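You operate a simulated robot arm through the tools that you are given. There is no shell and no other tool.

Carry out the task below with a simulated robot arm. There is one attempt and no reset: what you move stays moved.

Task
Swap the empty twine spool for the white one; clamp the line end and whip two turns.
Fine: the empty spool goes in the grey tray. Set down upright: empty twine spool.

The check looks at the end state, three seconds after you hand in, the way a careful person would. Anything else that was tipped, shoved, dropped, spilled or broken makes it a failure.

Robot
A 6-joint arm with a two-finger parallel gripper, fixed in place. Base frame: the origin is on the floor under the middle of its stand, x ahead of it, y to its left, z up; the work surface is at about z = 0.95. Units: m, rad, N and s.
With the tool pointing down near the work surface it reaches from about 0.22 to 0.66 m from the base axis. Its first joint turns from -1.152 to 1.152 rad. Payload 2.9 kg.
The tool frame sits at the grasp point between the pads (the TCP): z along the fingers, y along the line on which they close. The tips reach 0.03 m beyond it. The gripper opens to 0.11 m. The fingers are 0.02 m wide and 0.01 m thick; the gripper's body (0.048 by 0.112 m) begins 0.055 m behind the TCP.
Orientation is that of the tool frame in the base frame, as a unit quaternion [w, x, y, z]. With the fingers straight down and closing along the base's y, the tool's x points along the base's -x, its y along +y and its z along -z.

Tools
- The arm moves only by the tool play_rows. Its argument "commands" is a list of rows, each a list of 7 numbers: the shift along the tool's x, y, z in m, then the turn, a rotation vector about the tool's x, y, z in rad, then the finger opening in m, from 0 to 0.11. In form: [[x, y, z, rx, ry, rz, fingers], ...]. A call has 1 to 20 rows; each row shifts and turns the commanded pose from where the row before left it, along the tool's axes as they then stand. A row lasts 0.2 s, in which the tool goes at most 0.05 m and 0.15 rad; a call with a longer step from one row to the next is refused whole, and so is a gripper value outside its range. A pose out of reach is approached as far as the arm can. The call stops where the force on the tool passes 40 N (or 10 N more than at its start, if that is more) or the arm is blocked; 0.2 s more then pass. The fingers move at their own pace (about 0.108 m/s each) and stop on an object; they squeeze with about 26 N. The grip force told is the motor's: it shows also when the fingers shut on nothing. Time passes only in rows, and 0.2 s behind the last, so rows that do not move let the fingers close. The reply holds the time, the measured pose of the TCP, the force on the tool along the base axes, the opening and the grip force, in the units named above and with some noise, with the torque about the TCP (base axes, N m) and any sound that the robot's microphone picked up, and new pictures: "show" is both (left out), scene, wrist or none.
- Cameras (640 x 400 px; columns grow to the right, rows downward): "scene" is fixed at [0.0851, 0.4379, 1.393]; the picture's right is [-0.69, -0.73, 0.00], its down [-0.35, 0.33, -0.88] and it looks along [0.64, -0.60, -0.48] (base axes); focal length 214 px, centre (320, 200). "wrist" rides on the gripper at [0.072, 0.017, -0.103] in the tool frame; the picture's right is [-0.23, 0.97, 0.00], its down [-0.76, -0.18, -0.62] and it looks along [-0.61, -0.14, 0.78] (tool axes); focal length 222 px, centre (320, 200). There is no depth. A picture from a camera that has moved, and an enlarged one, comes with that camera's place and axes in the base frame and with its lens.
- zoom(camera, box): a new picture of the part [left, top, right, bottom] of that camera's present view, enlarged. It takes no simulated time.
- finish_job(): hands the job in; it is judged then, once.

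Places have to be worked out from the pictures, the camera data and where the tool is seen. Open the gripper and draw the arm clear of the work before you hand the job in, unless the task says otherwise.

The tools are called after "Request:" as name(argument=value, ...) on one line, values as JSON. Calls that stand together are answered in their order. play_rows: Moves the arm, as the interface text tells. Its arguments: {"type":"object","properties":{"commands":{"type":"array","items":{"type":"array","items":{"type":"number"}}},"show":{"type":"string","enum":["both","scene","wrist","none"]}},"required":["commands"]} The other tools are called the same way: zoom (camera, box) takes an enlarged picture of a part of a camera's view; finish_job () hands the job in.

At the start:

```text
time: 0.0
tcp_pos: [0.2568, 0.1846, 1.3307]
tcp_rot: [0.002, 0.0, 1.0, 0.0]
force: [-0.2, 0.1, -0.2]
moment: [-0.02, 0.04, -0.02]
gripper_width: 0.1099
grasp_force: 0.0
```

scene: 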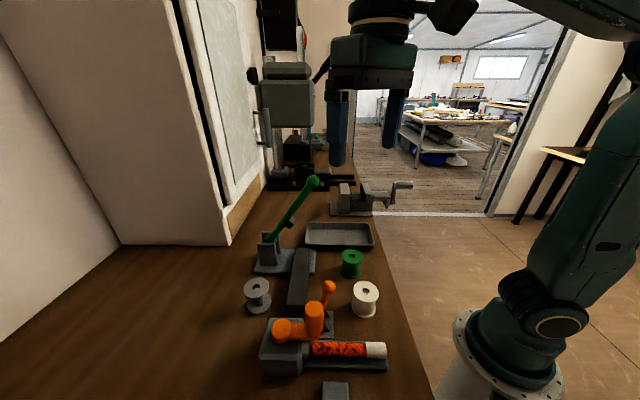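
wrist: 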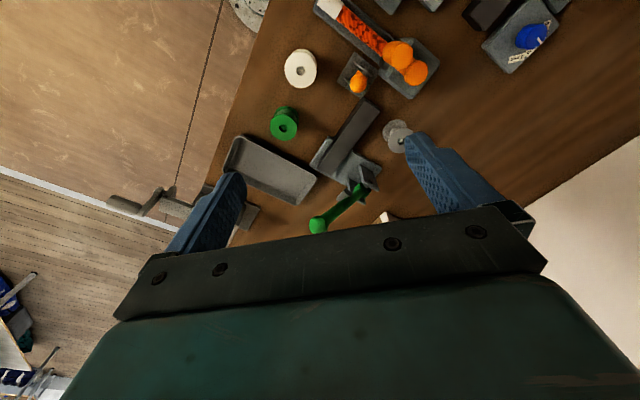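

I'll begin by looking more closely at the scene from both cameras to identify the parts.

Request:
zoom(camera="scene", box=[220, 160, 420, 285])

Request:
zoom(camera="scene", box=[220, 270, 428, 400])

Request:
zoom(camera="wrist", box=[220, 0, 460, 150])

Request:
zoom(camera="wrist", box=[200, 80, 440, 240])

```text
3.20 times, centred on (320, 222) of scene
camera zoom: at [0.0851, 0.4379, 1.393], right [-0.69, -0.73, 0.0], down [-0.35, 0.33, -0.88], along [0.64, -0.6, -0.48], focal length 686 px, centre (320, 128)
```

zoom: 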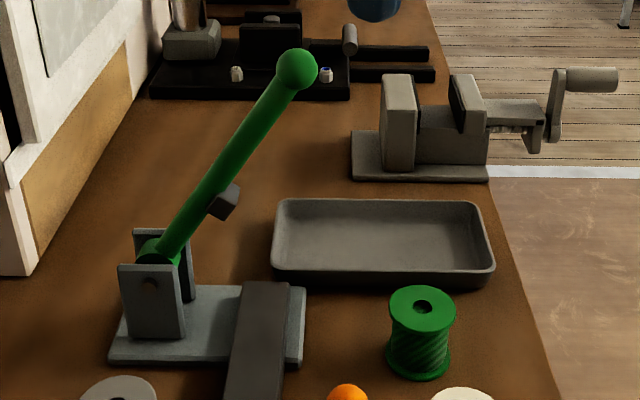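

```text
3.08 times, centred on (324, 335) of scene
camera zoom: at [0.0851, 0.4379, 1.393], right [-0.69, -0.73, 0.0], down [-0.35, 0.33, -0.88], along [0.64, -0.6, -0.48], focal length 660 px, centre (308, -215)
```

zoom: 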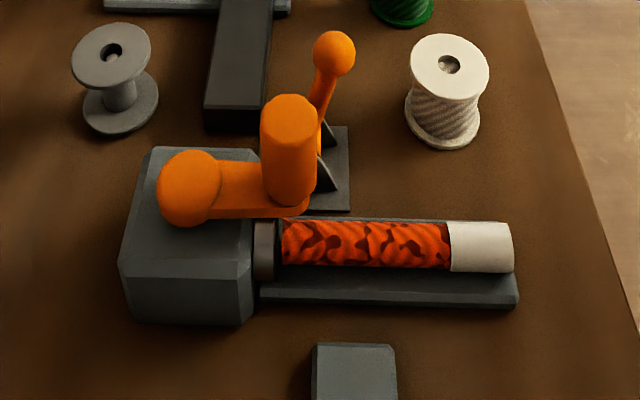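

```text
2.67 times, centred on (340, 75) of wrist
camera zoom: at [0.1848, 0.2028, 1.4334], right [0.23, 0.97, 0.0], down [0.76, -0.18, 0.62], along [0.61, -0.14, -0.78], focal length 592 px, centre (267, 533)
```

zoom: 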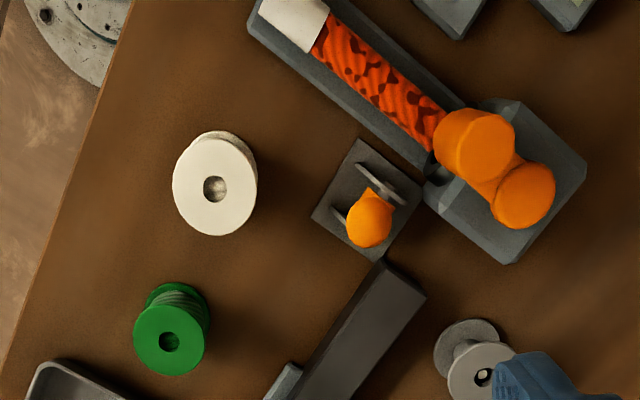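

```text
2.50 times, centred on (320, 160) of wrist
camera zoom: at [0.1848, 0.2028, 1.4334], right [0.23, 0.97, 0.0], down [0.76, -0.18, 0.62], along [0.61, -0.14, -0.78], focal length 555 px, centre (320, 300)
```

zoom: 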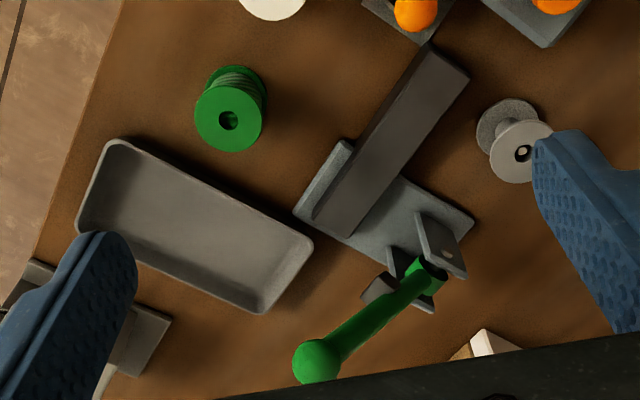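

The scene shows a grey empty spool (≈0.40,0.33), a white spool (≈0.23,0.16), a green spool (≈0.32,0.10), a tray (≈0.44,0.02), a green lever clamp and a machine with an orange crank plus a small orange lever. I'll lower the wrist camera a bit to examine the machine more closely.

Request:
play_rows(commands=[[0, 0.02, 0.03, 0, 0, 0, 0.11], [0, 0.02, 0.035, 0, 0, 0, 0.11], [0, 0.02, 0.035, 0, 0, 0, 0.11], [0, 0.0, 0.03, 0, 0, 0, 0.11]], show="both")

```text
time: 1.0
tcp_pos: [0.2602, 0.2453, 1.1999]
tcp_rot: [0.002, 0.001, 1.0, 0.001]
force: [0.1, -1.0, -1.3]
moment: [-0.01, 0.0, 0.01]
gripper_width: 0.11
grasp_force: 0.0
camera wrist: at [0.1873, 0.2627, 1.3024], right [0.23, 0.97, 0.0], down [0.76, -0.18, 0.62], along [0.61, -0.14, -0.78], focal length 222 px, centre (320, 200)
```

scene: 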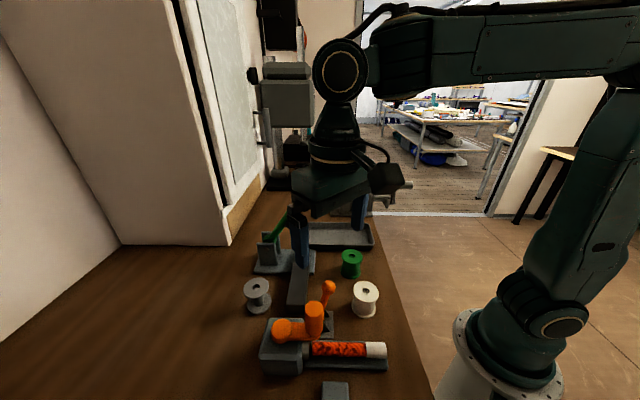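
wrist: 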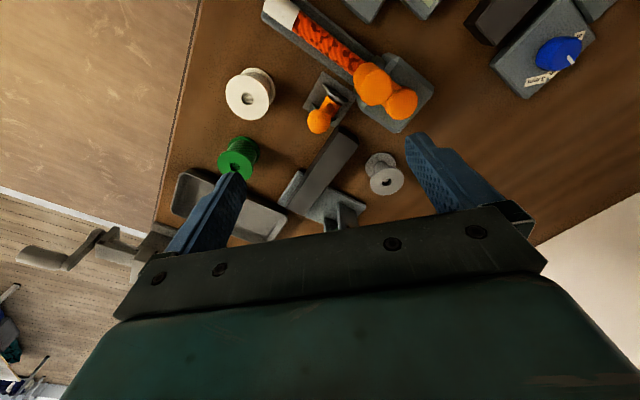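

New objects come into view at the upper right of the wrist picture (a blue knob device with labels). I'll zoom on each part.

Request:
zoom(camera="wrist", box=[440, 0, 640, 125])

Request:
zoom(camera="wrist", box=[250, 0, 450, 125])

Request:
zoom(camera="wrist", box=[160, 100, 420, 240])

Request:
zoom(camera="scene", box=[230, 260, 310, 320])

```text
3.20 times, centred on (540, 62) of wrist
camera zoom: at [0.1873, 0.2627, 1.3024], right [0.23, 0.97, 0.0], down [0.76, -0.18, 0.62], along [0.61, -0.14, -0.78], focal length 711 px, centre (-384, 640)
```

zoom: 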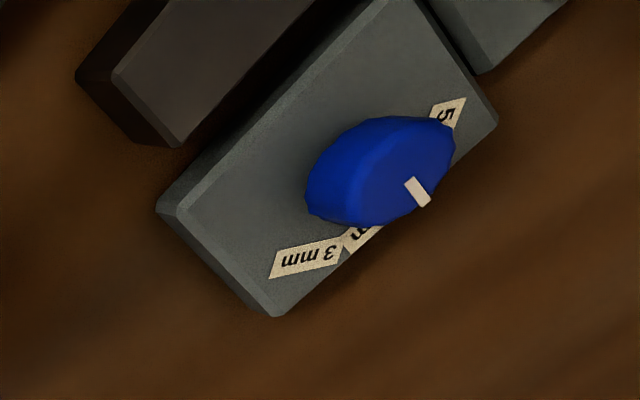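

```text
3.20 times, centred on (350, 62) of wrist
camera zoom: at [0.1873, 0.2627, 1.3024], right [0.23, 0.97, 0.0], down [0.76, -0.18, 0.62], along [0.61, -0.14, -0.78], focal length 711 px, centre (224, 640)
```

zoom: 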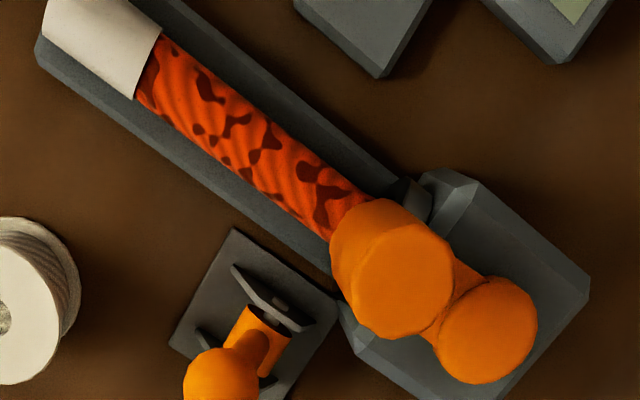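

```text
2.46 times, centred on (290, 170) of wrist
camera zoom: at [0.1873, 0.2627, 1.3024], right [0.23, 0.97, 0.0], down [0.76, -0.18, 0.62], along [0.61, -0.14, -0.78], focal length 547 px, centre (394, 274)
```

zoom: 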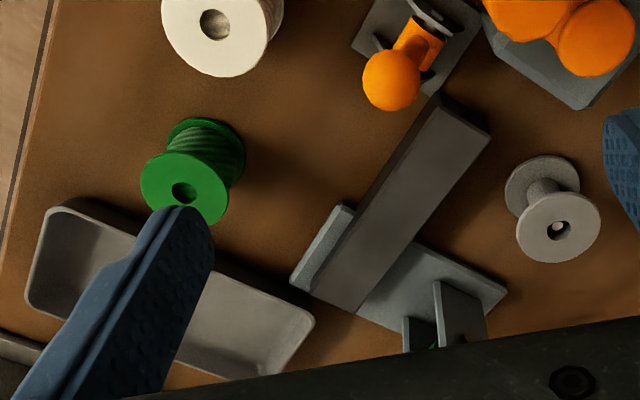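

```text
6.67 times, centred on (270, 290) of scene
camera zoom: at [0.0851, 0.4379, 1.393], right [-0.69, -0.73, 0.0], down [-0.35, 0.33, -0.88], along [0.64, -0.6, -0.48], focal length 1430 px, centre (653, -400)
```

zoom: 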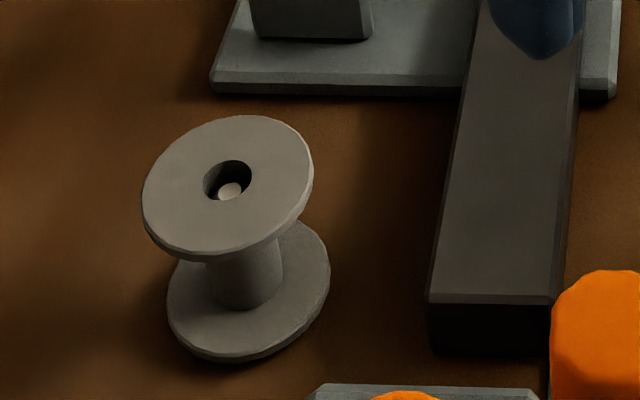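

The empty spool sits on a peg (visible in its bore), so the white one must go onto that peg. I'll yaw the wrist so its camera looks towards +y to see the machine, the orange lever and the labelled blocks near the base.

Request:
play_rows(commands=[[0, 0, 0, 0, 0, -0.15, 0.11], [0, 0, 0, 0, 0, -0.15, 0.11], [0, 0, 0, 0, 0, -0.15, 0.11], [0, 0, 0, 0, 0, -0.15, 0.11], [0, 0, 0, 0, 0, -0.15, 0.11], [0, 0, 0, 0, 0, -0.15, 0.11], [0, 0, 0, 0, 0, -0.15, 0.11], [0, 0, 0, 0, 0, -0.15, 0.11], [0, 0, 0, 0, 0, -0.15, 0.11], [0, 0, 0, 0, 0, -0.15, 0.11]], show="both")

```text
time: 3.2
tcp_pos: [0.2575, 0.2464, 1.2017]
tcp_rot: [0.001, -0.683, 0.731, 0.0]
force: [0.4, 0.4, 0.0]
moment: [0.02, 0.01, 0.0]
gripper_width: 0.1101
grasp_force: 0.1
camera wrist: at [0.236, 0.1754, 1.3037], right [-0.96, 0.29, 0.0], down [0.23, 0.75, 0.63], along [0.18, 0.6, -0.78], focal length 222 px, centre (320, 200)
```

scene: 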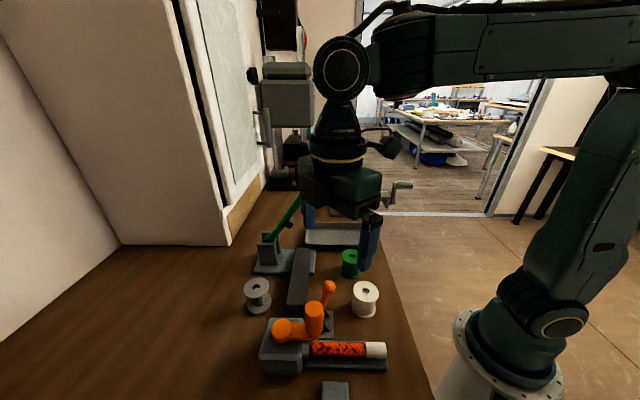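
wrist: 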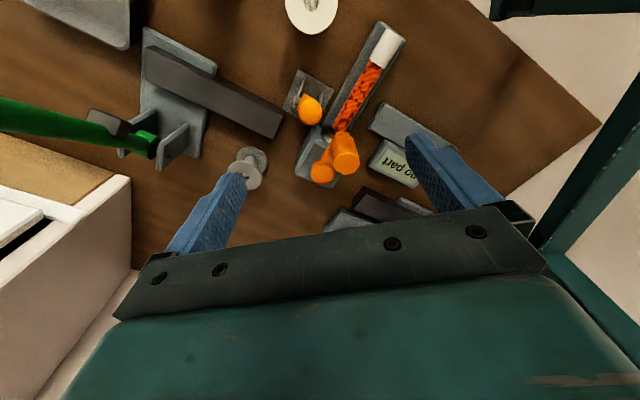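

Request:
zoom(camera="wrist", box=[270, 0, 430, 110])

Request:
zoom(camera="wrist", box=[280, 90, 440, 230])

Request:
zoom(camera="wrist", box=[0, 20, 280, 200])

```text
3.64 times, centred on (350, 55) of wrist
camera zoom: at [0.236, 0.1754, 1.3037], right [-0.96, 0.29, 0.0], down [0.23, 0.75, 0.63], along [0.18, 0.6, -0.78], focal length 808 px, centre (211, 727)
```

zoom: 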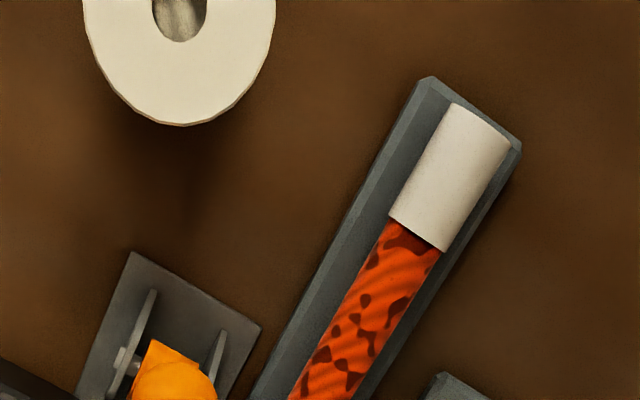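

```text
2.86 times, centred on (360, 160) of wrist
camera zoom: at [0.236, 0.1754, 1.3037], right [-0.96, 0.29, 0.0], down [0.23, 0.75, 0.63], along [0.18, 0.6, -0.78], focal length 635 px, centre (206, 314)
```

zoom: 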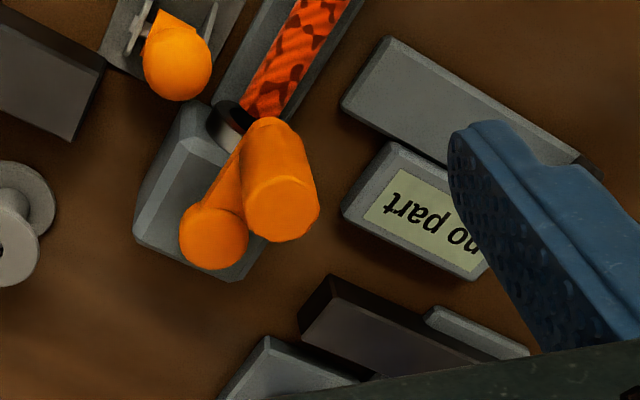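

```text
2.22 times, centred on (140, 110) of wrist
camera zoom: at [0.236, 0.1754, 1.3037], right [-0.96, 0.29, 0.0], down [0.23, 0.75, 0.63], along [0.18, 0.6, -0.78], focal length 494 px, centre (720, 400)
```

zoom: 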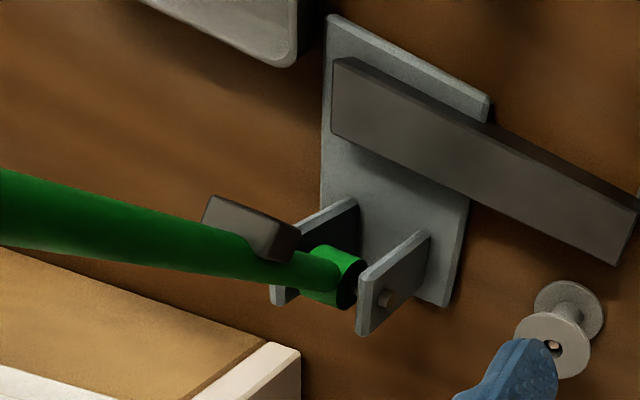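

The display reads "no part" on a separate gauge. I need a close look at the orange lever and the machine, so I'll back off toward -y and lower the camera.

Request:
play_rows(commands=[[0.0215, 0.002, 0.015, 0, 0, 0, 0.11], [0.0215, 0.002, 0.02, 0, 0, 0, 0.11], [0.0215, 0.002, 0.02, 0, 0, 0, 0.11], [0.0215, 0.002, 0.02, 0, 0, 0, 0.11], [0, 0, 0, 0, 0, 0, 0.11]], show="both")

```text
time: 4.4
tcp_pos: [0.244, 0.1596, 1.123]
tcp_rot: [0.001, -0.682, 0.731, 0.0]
force: [0.4, 1.6, 0.1]
moment: [0.0, -0.01, 0.01]
gripper_width: 0.1099
grasp_force: 0.0
camera wrist: at [0.2215, 0.0889, 1.2265], right [-0.96, 0.29, 0.0], down [0.23, 0.75, 0.63], along [0.19, 0.6, -0.78], focal length 222 px, centre (320, 200)
```

scene: 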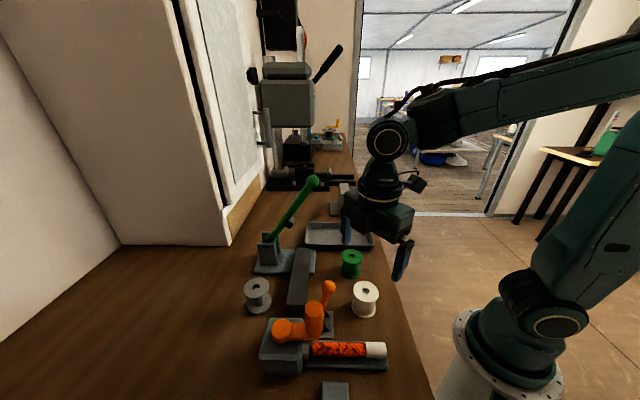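
wrist: 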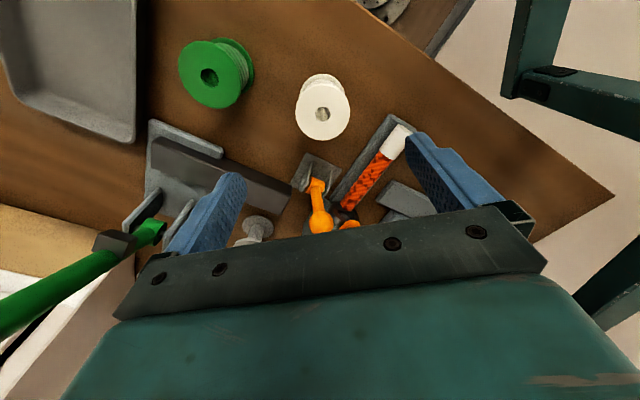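

Request:
zoom(camera="wrist", box=[270, 110, 420, 245])

Request:
zoom(camera="wrist", box=[100, 100, 320, 250])

Request:
zoom(camera="scene", box=[280, 270, 350, 345])

```text
2.96 times, centred on (345, 178) of wrist
camera zoom: at [0.2215, 0.0889, 1.2265], right [-0.96, 0.29, 0.0], down [0.23, 0.75, 0.63], along [0.19, 0.6, -0.78], focal length 658 px, centre (246, 267)
```

zoom: 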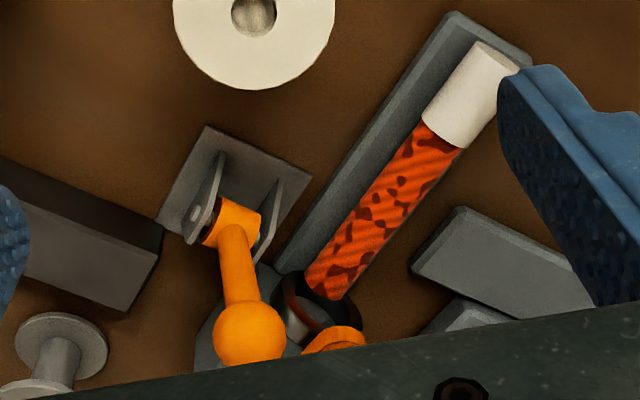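

```text
2.67 times, centred on (210, 175) of wrist
camera zoom: at [0.2215, 0.0889, 1.2265], right [-0.96, 0.29, 0.0], down [0.23, 0.75, 0.63], along [0.19, 0.6, -0.78], focal length 592 px, centre (613, 267)
```

zoom: 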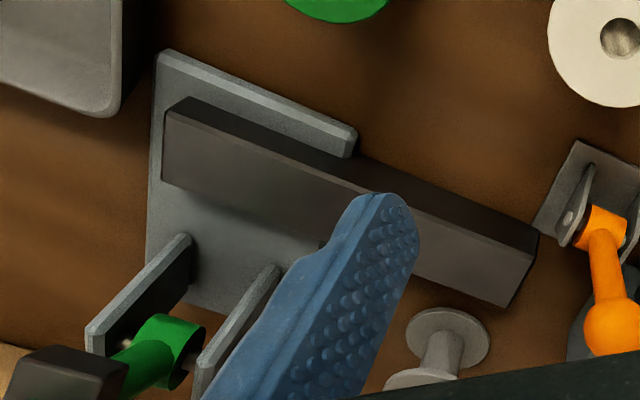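

```text
5.33 times, centred on (315, 308) of scene
camera zoom: at [0.0851, 0.4378, 1.393], right [-0.69, -0.73, 0.0], down [-0.35, 0.33, -0.88], along [0.64, -0.6, -0.48], focal length 1144 px, centre (347, -373)
```

zoom: 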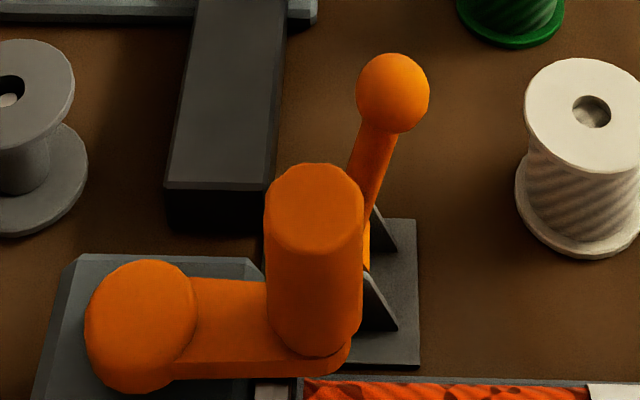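

I'll zoom tighter on the orange lever, the gearbox and the spools from here to understand the mechanism.

Request:
zoom(camera="wrist", box=[285, 145, 365, 240])

Request:
zoom(camera="wrist", box=[160, 20, 370, 150])

Request:
zoom(camera="scene", box=[250, 310, 400, 400])

Request:
zoom(camera="scene", box=[240, 30, 400, 240])

```text
4.21 times, centred on (325, 192) of wrist
camera zoom: at [0.2215, 0.0889, 1.2265], right [-0.96, 0.29, 0.0], down [0.23, 0.75, 0.63], along [0.19, 0.6, -0.78], focal length 935 px, centre (299, 232)
```

zoom: 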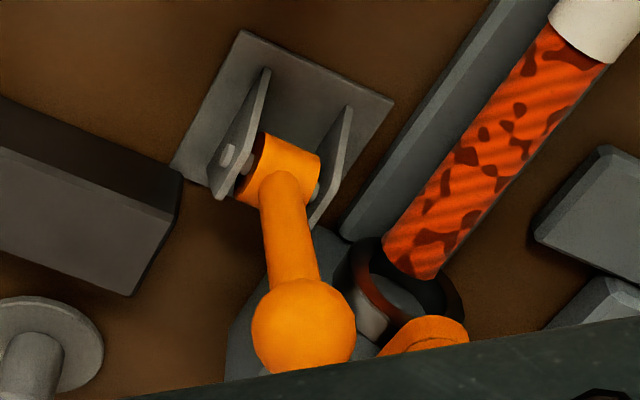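

```text
3.05 times, centred on (265, 85) of wrist
camera zoom: at [0.2215, 0.0889, 1.2265], right [-0.96, 0.29, 0.0], down [0.23, 0.75, 0.63], along [0.19, 0.6, -0.78], focal length 677 px, centre (488, 550)
```

zoom: 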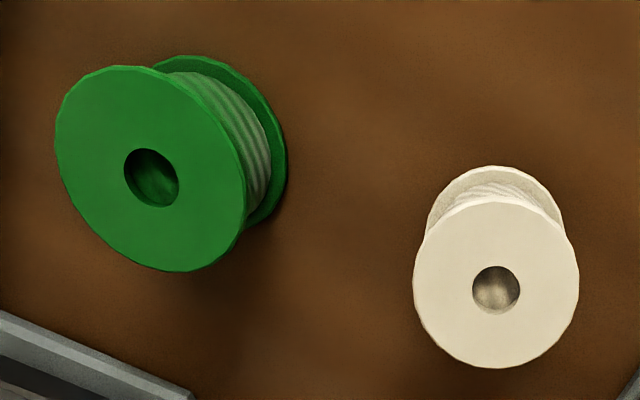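

```text
4.27 times, centred on (325, 355) of scene
camera zoom: at [0.0851, 0.4378, 1.393], right [-0.69, -0.73, 0.0], down [-0.35, 0.33, -0.88], along [0.64, -0.6, -0.48], focal length 915 px, centre (299, -461)
```

zoom: 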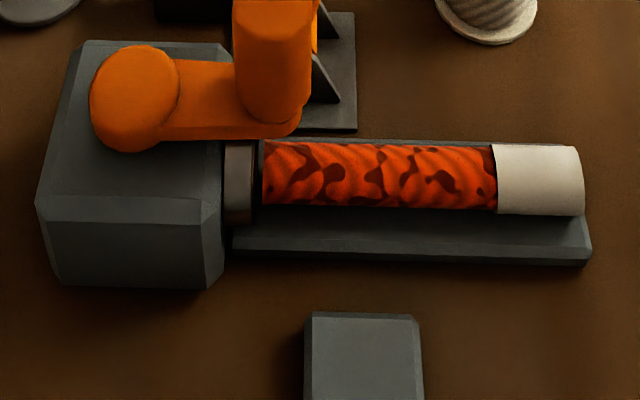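

```text
1.90 times, centred on (320, 135) of scene
camera zoom: at [0.0851, 0.4378, 1.393], right [-0.69, -0.73, 0.0], down [-0.35, 0.33, -0.88], along [0.64, -0.6, -0.48], focal length 408 px, centre (320, 324)
```

zoom: 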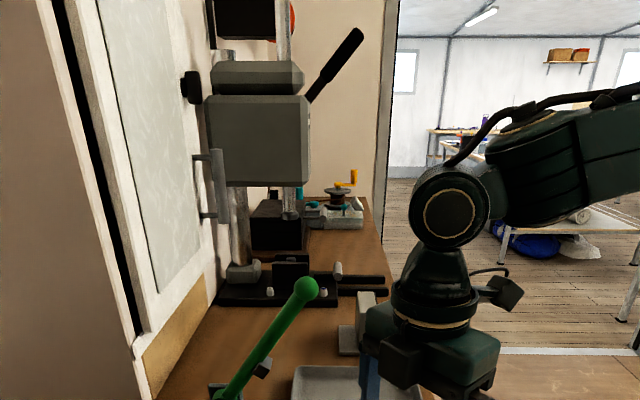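

The machine is aligned about 45° in the base frame: trough/rope with the crank on a gearbox, an orange lever clamp beside it, the empty spool on its peg near (0.41,0.32) and the tray near (0.44,0.02), long axis at ~46°. I'll raise, turn to yaw 45° and hover over the empty spool to locate it precisely.

Request:
play_rows(commands=[[0, 0, -0.04, 0, 0, 0, 0.11], [0, 0, -0.04, 0, 0, 0.14, 0.11], [0, 0, 0, 0, 0, 0.144, 0.11], [0, 0, 0, 0, 0, 0.144, 0.11], [0, 0, 0, 0, 0, 0.144, 0.11], [0, 0, 0, 0, 0, 0.144, 0.11], [-0.0385, 0, 0, 0, 0, 0, 0.11], [-0.0385, 0, 0, 0, 0, 0, 0.11], [-0.0385, 0, 0, 0, 0, 0, 0.11], [-0.0385, 0, 0, 0, 0, 0, 0.11], [-0.0385, 0, 0, 0, 0, 0, 0.11], [-0.0385, -0.002, 0, 0, 0, 0, 0.11], [0, 0, 0.025, 0, 0, 0, 0.11], [0, 0, 0.025, 0, 0, 0, 0.11]], show="both")

```text
time: 7.4
tcp_pos: [0.4079, 0.3254, 1.1555]
tcp_rot: [0.002, -0.382, 0.924, 0.001]
force: [-0.4, 0.3, 1.0]
moment: [0.01, 0.02, 0.01]
gripper_width: 0.11
grasp_force: 0.0
camera wrist: at [0.3454, 0.2856, 1.2586], right [-0.53, 0.85, 0.0], down [0.66, 0.41, 0.63], along [0.53, 0.33, -0.78], focal length 222 px, centre (320, 200)
```

scene: 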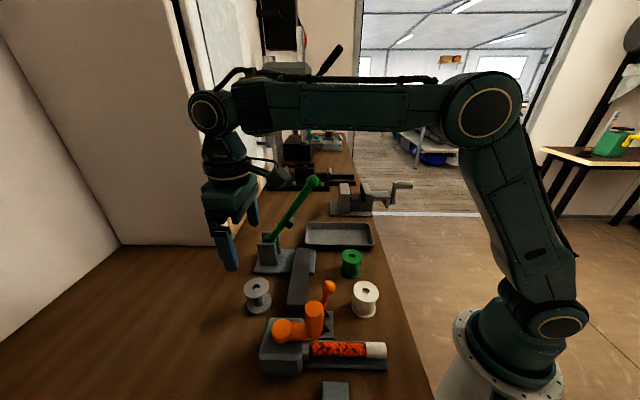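
wrist: 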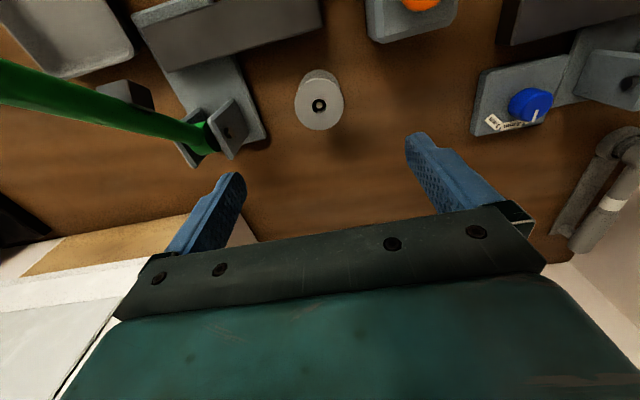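

The empty spool appears almost exactly under the tool axis (column 320). I'll zoom in to measure its offset.

Request:
zoom(camera="wrist", box=[272, 60, 368, 140])

Request:
zoom(camera="wrist", box=[460, 40, 640, 180])

Request:
zoom(camera="wrist", box=[0, 0, 320, 200])

```text
5.00 times, centred on (320, 100) of wrist
camera zoom: at [0.3454, 0.2856, 1.2586], right [-0.53, 0.85, 0.0], down [0.66, 0.41, 0.63], along [0.53, 0.33, -0.78], focal length 1111 px, centre (320, 700)
```

zoom: 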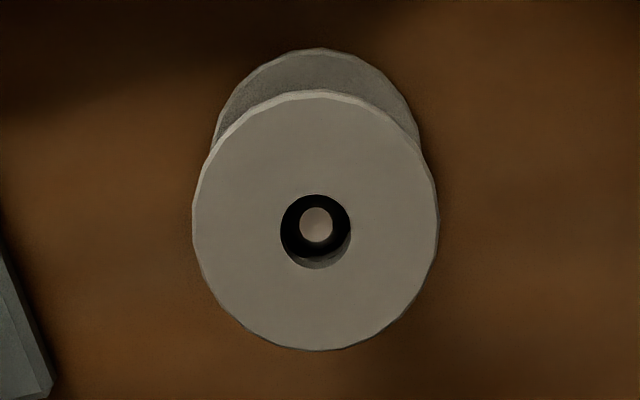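

```text
2.86 times, centred on (550, 110) of wrist
camera zoom: at [0.3454, 0.2856, 1.2586], right [-0.53, 0.85, 0.0], down [0.66, 0.41, 0.63], along [0.53, 0.33, -0.78], focal length 635 px, centre (-337, 457)
```

zoom: 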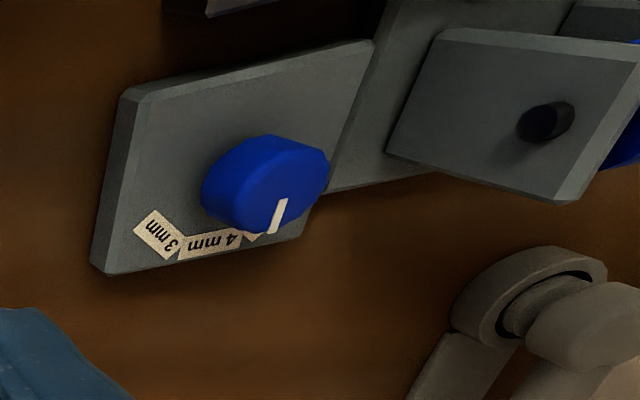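

```text
2.00 times, centred on (160, 100) of wrist
camera zoom: at [0.3454, 0.2856, 1.2586], right [-0.53, 0.85, 0.0], down [0.66, 0.41, 0.63], along [0.53, 0.33, -0.78], focal length 444 px, centre (640, 400)
```

zoom: 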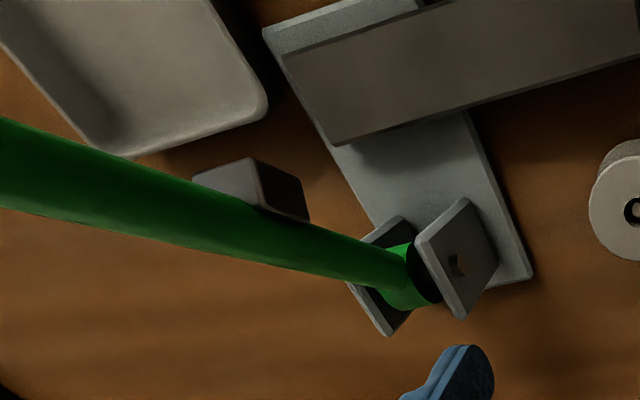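

The spool's centre is about 4 mm toward tool +x from the tool axis. I'll correct and come down to just above the flange for a second sighting.

Request:
play_rows(commands=[[0.001, -0.0003, 0.024, 0, 0, 0, 0.11], [0.001, -0.0003, 0.024, 0, 0, 0, 0.11], [0.001, -0.0003, 0.024, 0, 0, 0, 0.11], [0.001, -0.0001, 0.02, 0, 0, 0, 0.11], [0, 0, 0, 0, 0, 0, 0.11]], show="both")

```text
time: 8.6
tcp_pos: [0.4063, 0.3192, 1.0627]
tcp_rot: [0.003, -0.382, 0.924, 0.0]
force: [0.3, -0.7, -0.2]
moment: [-0.02, -0.02, -0.01]
gripper_width: 0.1101
grasp_force: 0.1
camera wrist: at [0.3424, 0.2804, 1.1663], right [-0.53, 0.85, 0.0], down [0.66, 0.41, 0.63], along [0.53, 0.33, -0.78], focal length 222 px, centre (320, 200)
```

scene: 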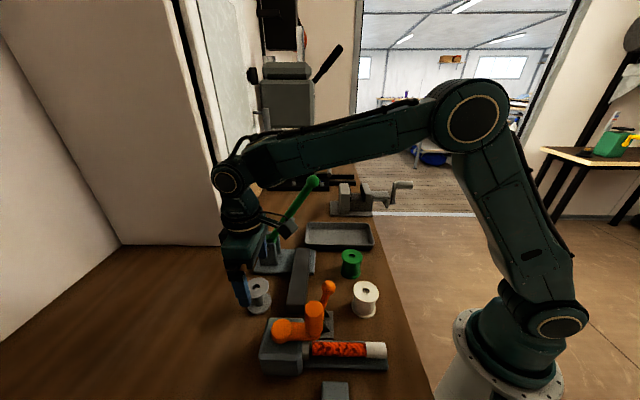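
wrist: 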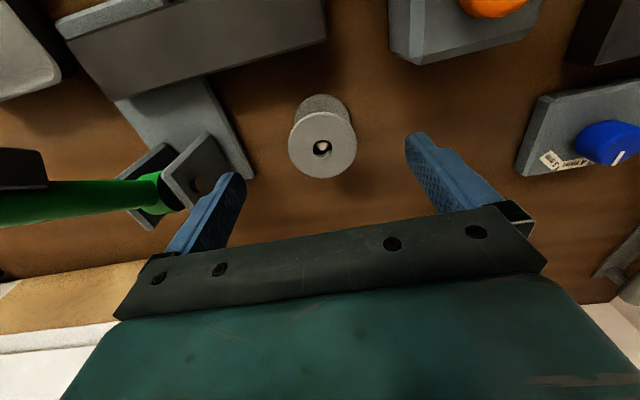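

Request:
zoom(camera="wrist", box=[272, 85, 368, 190])

Request:
zoom(camera="scene", box=[200, 220, 310, 320])

```text
3.81 times, centred on (320, 138) of wrist
camera zoom: at [0.3424, 0.2804, 1.1663], right [-0.53, 0.85, 0.0], down [0.66, 0.41, 0.63], along [0.53, 0.33, -0.78], focal length 846 px, centre (320, 438)
```

zoom: 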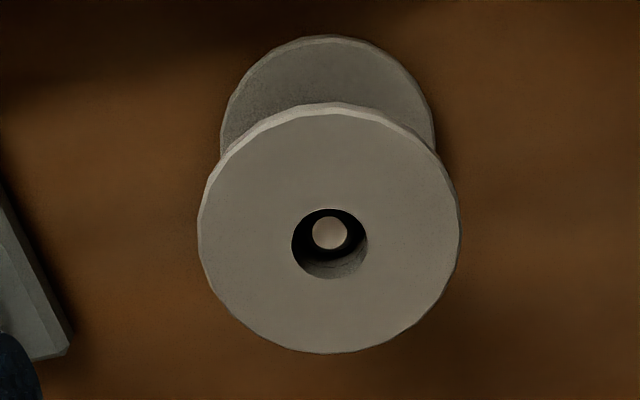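

```text
4.00 times, centred on (255, 270) of scene
camera zoom: at [0.0851, 0.4379, 1.393], right [-0.69, -0.73, 0.0], down [-0.35, 0.33, -0.88], along [0.64, -0.6, -0.48], focal length 858 px, centre (580, -80)
```

zoom: 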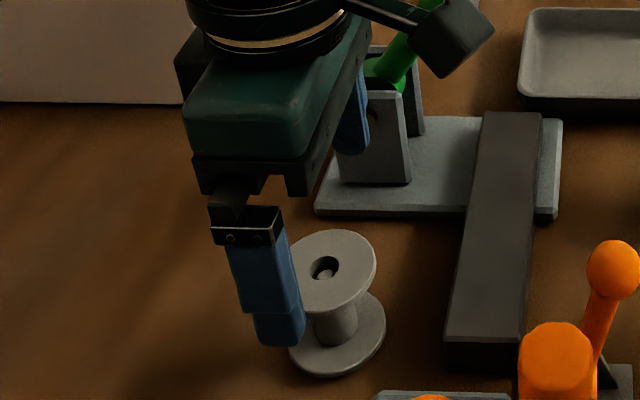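

Two sightings agree: the empty spool's top is at (0.404, 0.321, 1.005), 2.6 mm toward tool +y. I'll narrow the fingers to 0.08, centre, descend to z≈0.988 and close.

Request:
play_rows(commands=[[0.0004, 0.0026, 0, 0, 0, 0, 0.08], [0, 0, 0.02, 0, 0, 0, 0.08], [0, 0, 0.02, 0, 0, 0, 0.08], [0, 0, 0.02, 0, 0, 0, 0.08], [0, 0, 0.0145, 0, 0, 0, 0.08], [0, 0, 0, 0, 0, 0, 0.08]], show="both")

```text
time: 10.0
tcp_pos: [0.4053, 0.3216, 0.9901]
tcp_rot: [0.002, -0.382, 0.924, 0.001]
force: [0.0, 0.0, 0.3]
moment: [0.02, 0.0, -0.01]
gripper_width: 0.0799
grasp_force: 0.0
camera wrist: at [0.3412, 0.283, 1.0921], right [-0.53, 0.85, 0.0], down [0.66, 0.41, 0.63], along [0.53, 0.33, -0.78], focal length 222 px, centre (320, 200)
```

scene: 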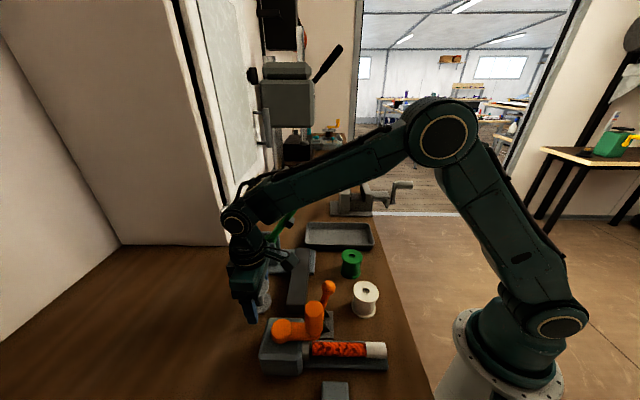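
wrist: 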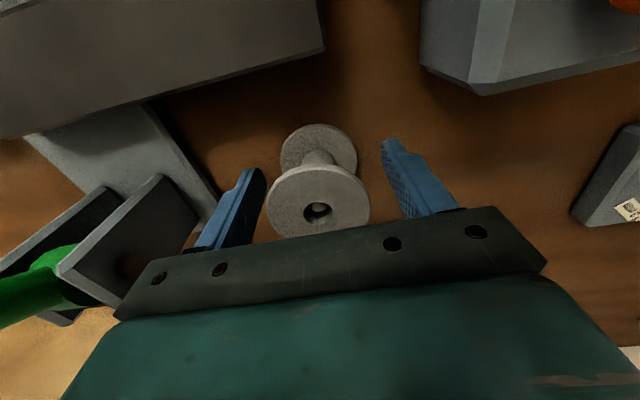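

The spool is centred between the fingers and nothing is touching. I'll close on it.

Request:
play_rows(commands=[[0, 0, 0, 0, 0, 0, 0.04], [0, 0, 0, 0, 0, 0, 0.04], [0, 0, 0, 0, 0, 0, 0.04]], show="both")

```text
time: 10.8
tcp_pos: [0.4043, 0.3219, 0.9895]
tcp_rot: [0.001, -0.382, 0.924, 0.001]
force: [-1.0, 1.0, -1.1]
moment: [0.01, 0.0, 0.05]
gripper_width: 0.0515
grasp_force: 26.6
camera wrist: at [0.3412, 0.283, 1.0923], right [-0.53, 0.85, 0.0], down [0.66, 0.41, 0.63], along [0.53, 0.33, -0.78], focal length 222 px, centre (320, 200)
```

scene: 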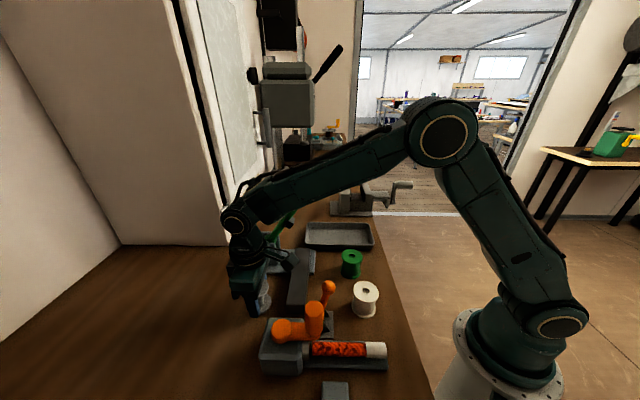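
wrist: 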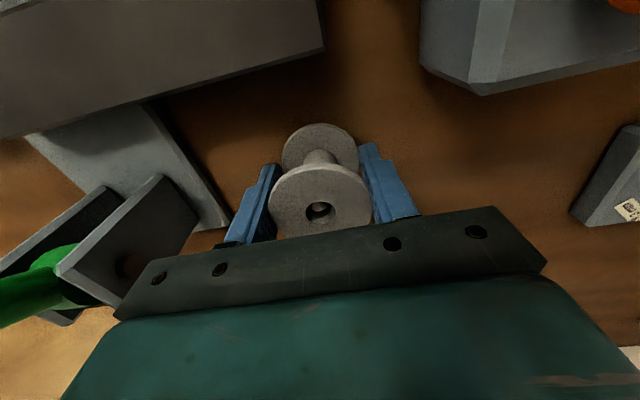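

Gripped at 51.5 mm with 26 N. Now I lift it straight up off the peg.

Request:
play_rows(commands=[[0, 0, -0.01, 0, 0, 0, 0.04], [0, 0, -0.015, 0, 0, 0, 0.04], [0, 0, -0.02, 0, 0, 0, 0.04], [0, 0, -0.025, 0, 0, 0, 0.04], [0, 0, -0.03, 0, 0, 0, 0.04], [0, 0, -0.03, 0, 0, 0, 0.04], [0, 0, -0.03, 0, 0, 0, 0.04]], show="both")

```text
time: 12.4
tcp_pos: [0.4036, 0.3219, 1.1512]
tcp_rot: [0.001, -0.382, 0.924, 0.0]
force: [0.1, -0.3, 0.0]
moment: [0.0, -0.01, -0.02]
gripper_width: 0.0518
grasp_force: 25.9
camera wrist: at [0.3397, 0.2828, 1.2541], right [-0.53, 0.85, 0.0], down [0.66, 0.41, 0.63], along [0.53, 0.33, -0.78], focal length 222 px, centre (320, 200)
```

scene: 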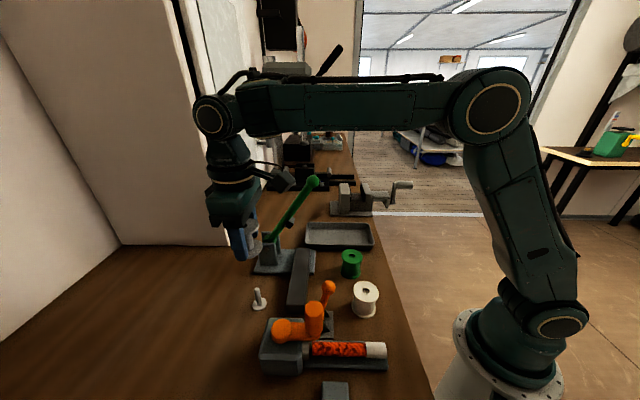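
wrist: 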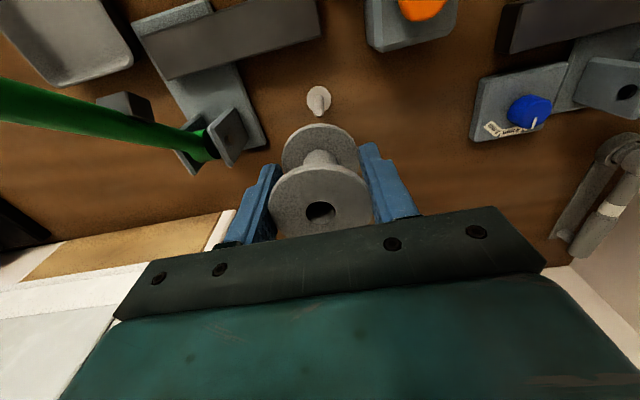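

The spool came off cleanly and the peg is now visible. I'll zoom on the peg to fix its position before moving away.

Request:
zoom(camera="wrist", box=[296, 75, 344, 125])

Request:
zoom(camera="scene", box=[235, 275, 285, 320])

Request:
zoom(camera="scene", box=[290, 170, 430, 290])

```text
8.00 times, centred on (320, 100) of wrist
camera zoom: at [0.3397, 0.2828, 1.2541], right [-0.53, 0.85, 0.0], down [0.66, 0.41, 0.63], along [0.53, 0.33, -0.78], focal length 1777 px, centre (320, 1000)
```

zoom: 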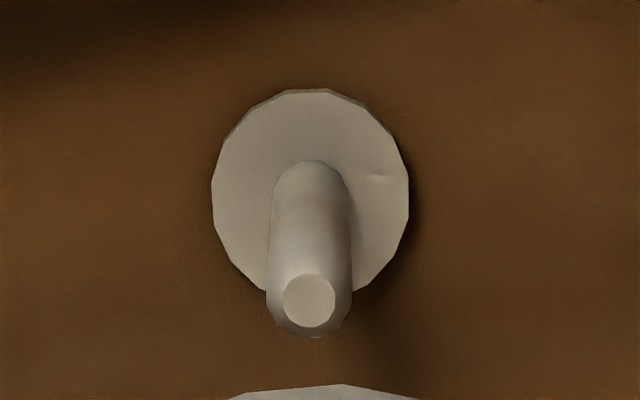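

```text
8.89 times, centred on (260, 298) of scene
camera zoom: at [0.0851, 0.4379, 1.393], right [-0.69, -0.73, 0.0], down [-0.35, 0.33, -0.88], along [0.64, -0.6, -0.48], focal length 1906 px, centre (853, -667)
```

zoom: 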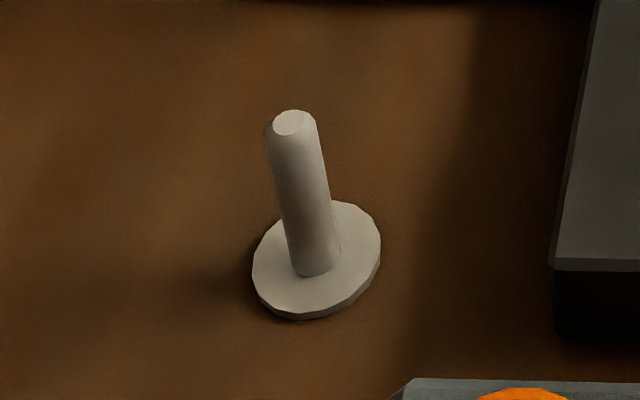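

```text
3.33 times, centred on (360, 230) of scene
camera zoom: at [0.0851, 0.4379, 1.393], right [-0.69, -0.73, 0.0], down [-0.35, 0.33, -0.88], along [0.64, -0.6, -0.48], focal length 715 px, centre (187, 100)
```

zoom: 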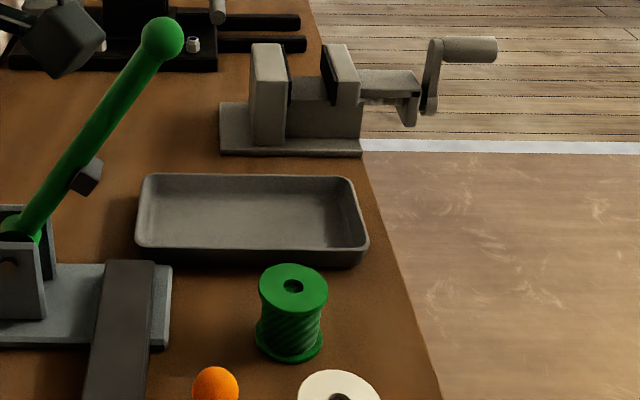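

Peg located at about (0.4045, 0.321), ~12 mm diameter with a chamfered top, spool bore ~15 mm. Now I carry the empty spool high (z≈1.28, above the green lever's ball at ~1.19) toward the base side, turning the fingers 90° so they close along the tray's long axis.

Request:
play_rows(commands=[[0, 0, -0.0325, 0, 0, 0, 0.04], [0, 0, -0.0325, 0, 0, 0, 0.04], [0, 0, -0.0325, 0, 0, 0, 0.04], [0, 0, -0.0325, 0, 0, 0, 0.04], [0.0334, -0.0125, 0, 0, 0, 0, 0.04], [0.0334, -0.0125, 0, 0, 0, 0, 0.04], [0.0334, -0.0125, 0, 0, 0, 0, 0.04], [0.0334, -0.0125, 0, 0, 0, 0, 0.04], [0.0334, -0.0125, 0, 0, 0, 0, 0.04], [0, 0, 0, 0, 0, 0.1428, 0.04], [0, 0, 0, 0, 0, 0.1428, 0.04], [0, 0, 0, 0, 0, 0.1428, 0.04], [0, 0, 0, 0, 0, 0.1428, 0.04], [0, 0, 0, 0, 0, 0.1428, 0.04], [0, 0, 0, 0, 0, 0.1428, 0.04], [0, 0, 0, 0, 0, 0.1428, 0.04], [0, 0, 0, 0, 0, 0.1428, 0.04], [0, 0, 0, 0, 0, 0.1428, 0.04], [0, 0, 0, 0, 0, 0.1428, 0.04], [0, 0, 0, 0, 0, 0.1428, 0.04]], show="both")

```text
time: 16.6
tcp_pos: [0.3305, 0.1575, 1.2803]
tcp_rot: [0.0, 0.384, 0.923, 0.001]
force: [0.4, 0.3, -0.7]
moment: [-0.02, -0.01, -0.01]
gripper_width: 0.0515
grasp_force: 26.4
camera wrist: at [0.2909, 0.2213, 1.383], right [0.85, 0.52, 0.0], down [0.41, -0.67, 0.62], along [0.33, -0.53, -0.78], focal length 222 px, centre (320, 200)
```

scene: 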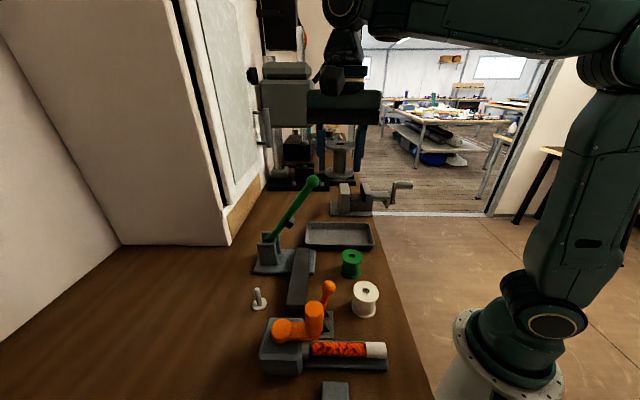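
wrist: 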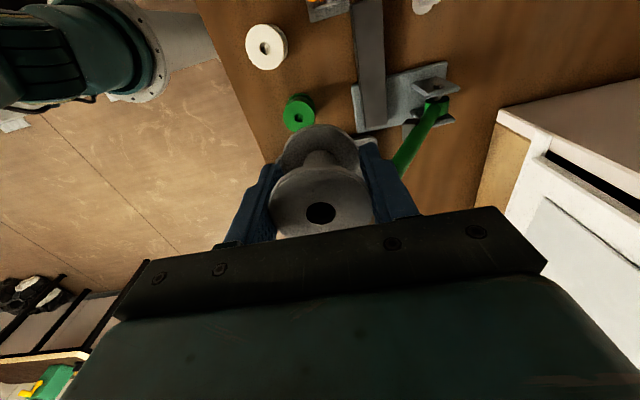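

The tray is hidden behind the held spool here. I'll move over the tray (toward its base-side half) at the same height, then lower to z≈1.15 and check alignment.

Request:
play_rows(commands=[[-0.035, -0.0098, 0, 0, 0, 0, 0.04], [-0.035, -0.0098, 0, 0, 0, 0, 0.04], [-0.035, -0.0098, 0, 0, 0, 0, 0.04], [-0.035, -0.0098, 0, 0, 0, 0, 0.04], [-0.035, -0.0098, 0, 0, 0, 0, 0.04], [0, 0, 0.03, 0, 0, 0, 0.04], [0, 0, 0.03, 0, 0, 0, 0.04], [0, 0, 0.03, 0, 0, 0, 0.04], [0, 0, 0.03, 0, 0, 0, 0.04], [0, 0, 0, 0, 0, 0, 0.04]], show="both")

```text
time: 18.8
tcp_pos: [0.4196, 0.0006, 1.1581]
tcp_rot: [0.001, 0.383, 0.924, 0.002]
force: [-0.8, -0.5, -0.7]
moment: [0.04, -0.03, 0.0]
gripper_width: 0.0514
grasp_force: 25.6
camera wrist: at [0.3798, 0.0642, 1.261], right [0.85, 0.53, 0.0], down [0.41, -0.67, 0.62], along [0.33, -0.53, -0.78], focal length 222 px, centre (320, 200)
```

scene: 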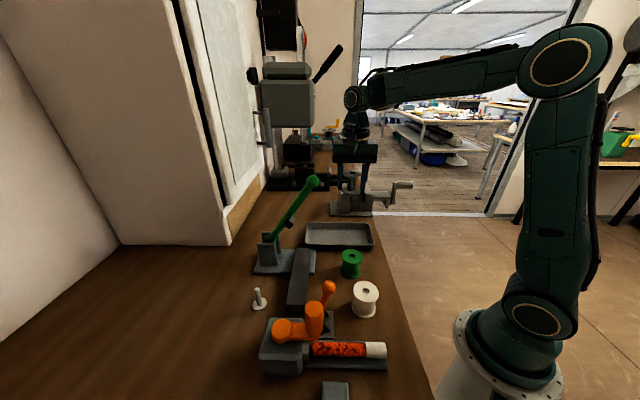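
wrist: 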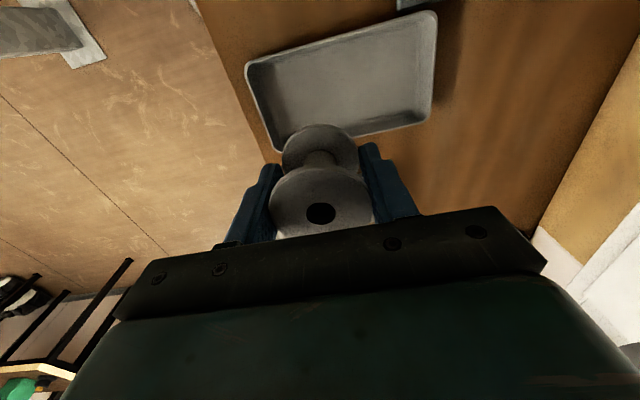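

The tray spans roughly centre (0.439, 0.025), 0.20 × 0.105, and the spool hangs over its base-side half. I'll lower to just above the tray floor.

Request:
play_rows(commands=[[0, 0, 0.025, 0, 0, 0, 0.04], [0, 0, 0.025, 0, 0, 0, 0.04], [0, 0, 0.025, 0, 0, 0, 0.04], [0, 0, 0.025, 0, 0, 0, 0.04], [0, 0, 0.025, 0, 0, 0, 0.04], [0, 0, 0.015, 0, 0, 0, 0.04], [0, 0, 0.01, 0, 0, 0, 0.04], [0, 0, 0, 0, 0, 0, 0.04]], show="both")

```text
time: 20.6
tcp_pos: [0.4207, -0.0005, 1.0085]
tcp_rot: [0.0, 0.383, 0.924, 0.002]
force: [-0.7, -0.2, -0.4]
moment: [-0.01, -0.02, 0.01]
gripper_width: 0.052
grasp_force: 26.6
camera wrist: at [0.3805, 0.0635, 1.1124], right [0.85, 0.53, 0.0], down [0.41, -0.67, 0.62], along [0.33, -0.53, -0.78], focal length 222 px, centre (320, 200)
```

scene: 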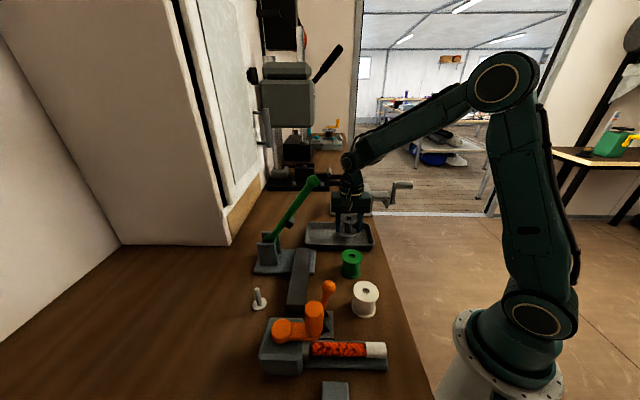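
wrist: 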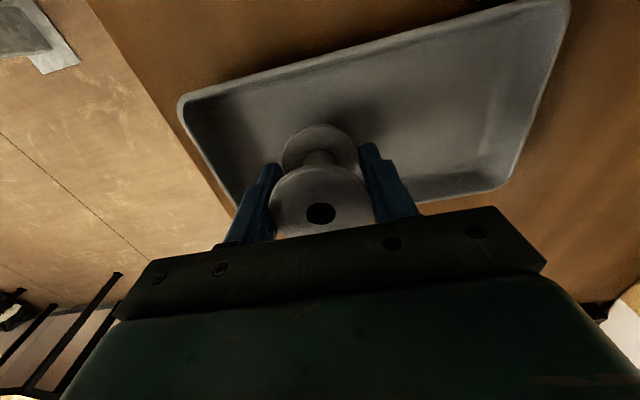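

The spool is inside the tray with clearance to the walls. I'll lower in small steps until I feel the floor.

Request:
play_rows(commands=[[0, 0, 0.005, 0, 0, 0, 0.04], [0, 0, 0.004, 0, 0, 0, 0.04], [0, 0, 0.003, 0, 0, 0, 0.04], [0, 0, 0, 0, 0, 0, 0.04]], show="wrist")

```text
time: 21.6
tcp_pos: [0.4193, -0.0005, 0.9963]
tcp_rot: [0.0, 0.383, 0.924, 0.001]
force: [0.0, -0.5, -0.6]
moment: [0.0, 0.02, 0.0]
gripper_width: 0.0516
grasp_force: 26.0
camera wrist: at [0.3806, 0.0635, 1.0998], right [0.85, 0.53, 0.0], down [0.41, -0.67, 0.62], along [0.33, -0.53, -0.78], focal length 222 px, centre (320, 200)
```

wrist: 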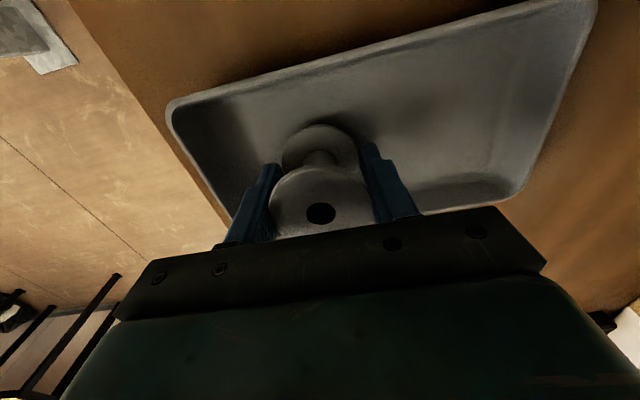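

No contact yet at z=0.996; I continue in 2 mm steps.

Request:
play_rows(commands=[[0, 0, 0.002, 0, 0, 0, 0.04], [0, 0, 0.002, 0, 0, 0, 0.04], [0, 0, 0, 0, 0, 0, 0.04]], show="wrist")

```text
time: 22.4
tcp_pos: [0.4212, -0.0009, 0.9932]
tcp_rot: [0.001, 0.384, 0.923, 0.002]
force: [-0.1, 0.2, -0.6]
moment: [-0.01, -0.02, 0.01]
gripper_width: 0.0517
grasp_force: 26.3
camera wrist: at [0.3813, 0.0635, 1.0959], right [0.85, 0.53, 0.0], down [0.41, -0.67, 0.62], along [0.33, -0.53, -0.78], focal length 222 px, centre (320, 200)
```

wrist: 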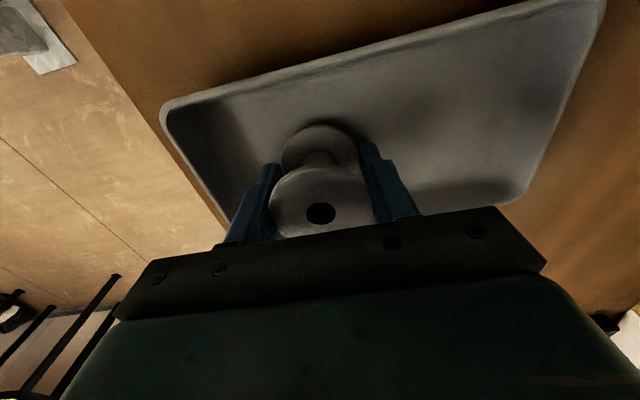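

Request:
play_rows(commands=[[0, 0, 0.002, 0, 0, 0, 0.04], [0, 0, 0, 0, 0, 0, 0.04]], show="none")

Request:
play_rows(commands=[[0, 0, 0.002, 0, 0, 0, 0.04], [0, 0, 0, 0, 0, 0, 0.04]], show="none")

```text
time: 23.0
tcp_pos: [0.4191, -0.0009, 0.9915]
tcp_rot: [0.001, 0.383, 0.924, 0.003]
force: [-0.1, -0.6, 0.4]
moment: [-0.02, 0.03, 0.01]
gripper_width: 0.0516
grasp_force: 25.5
```

```text
time: 23.6
tcp_pos: [0.4206, 0.0006, 0.9904]
tcp_rot: [0.002, 0.383, 0.924, 0.001]
force: [-1.6, 0.7, 6.4]
moment: [-0.14, 0.05, -0.03]
gripper_width: 0.0516
grasp_force: 25.6
```

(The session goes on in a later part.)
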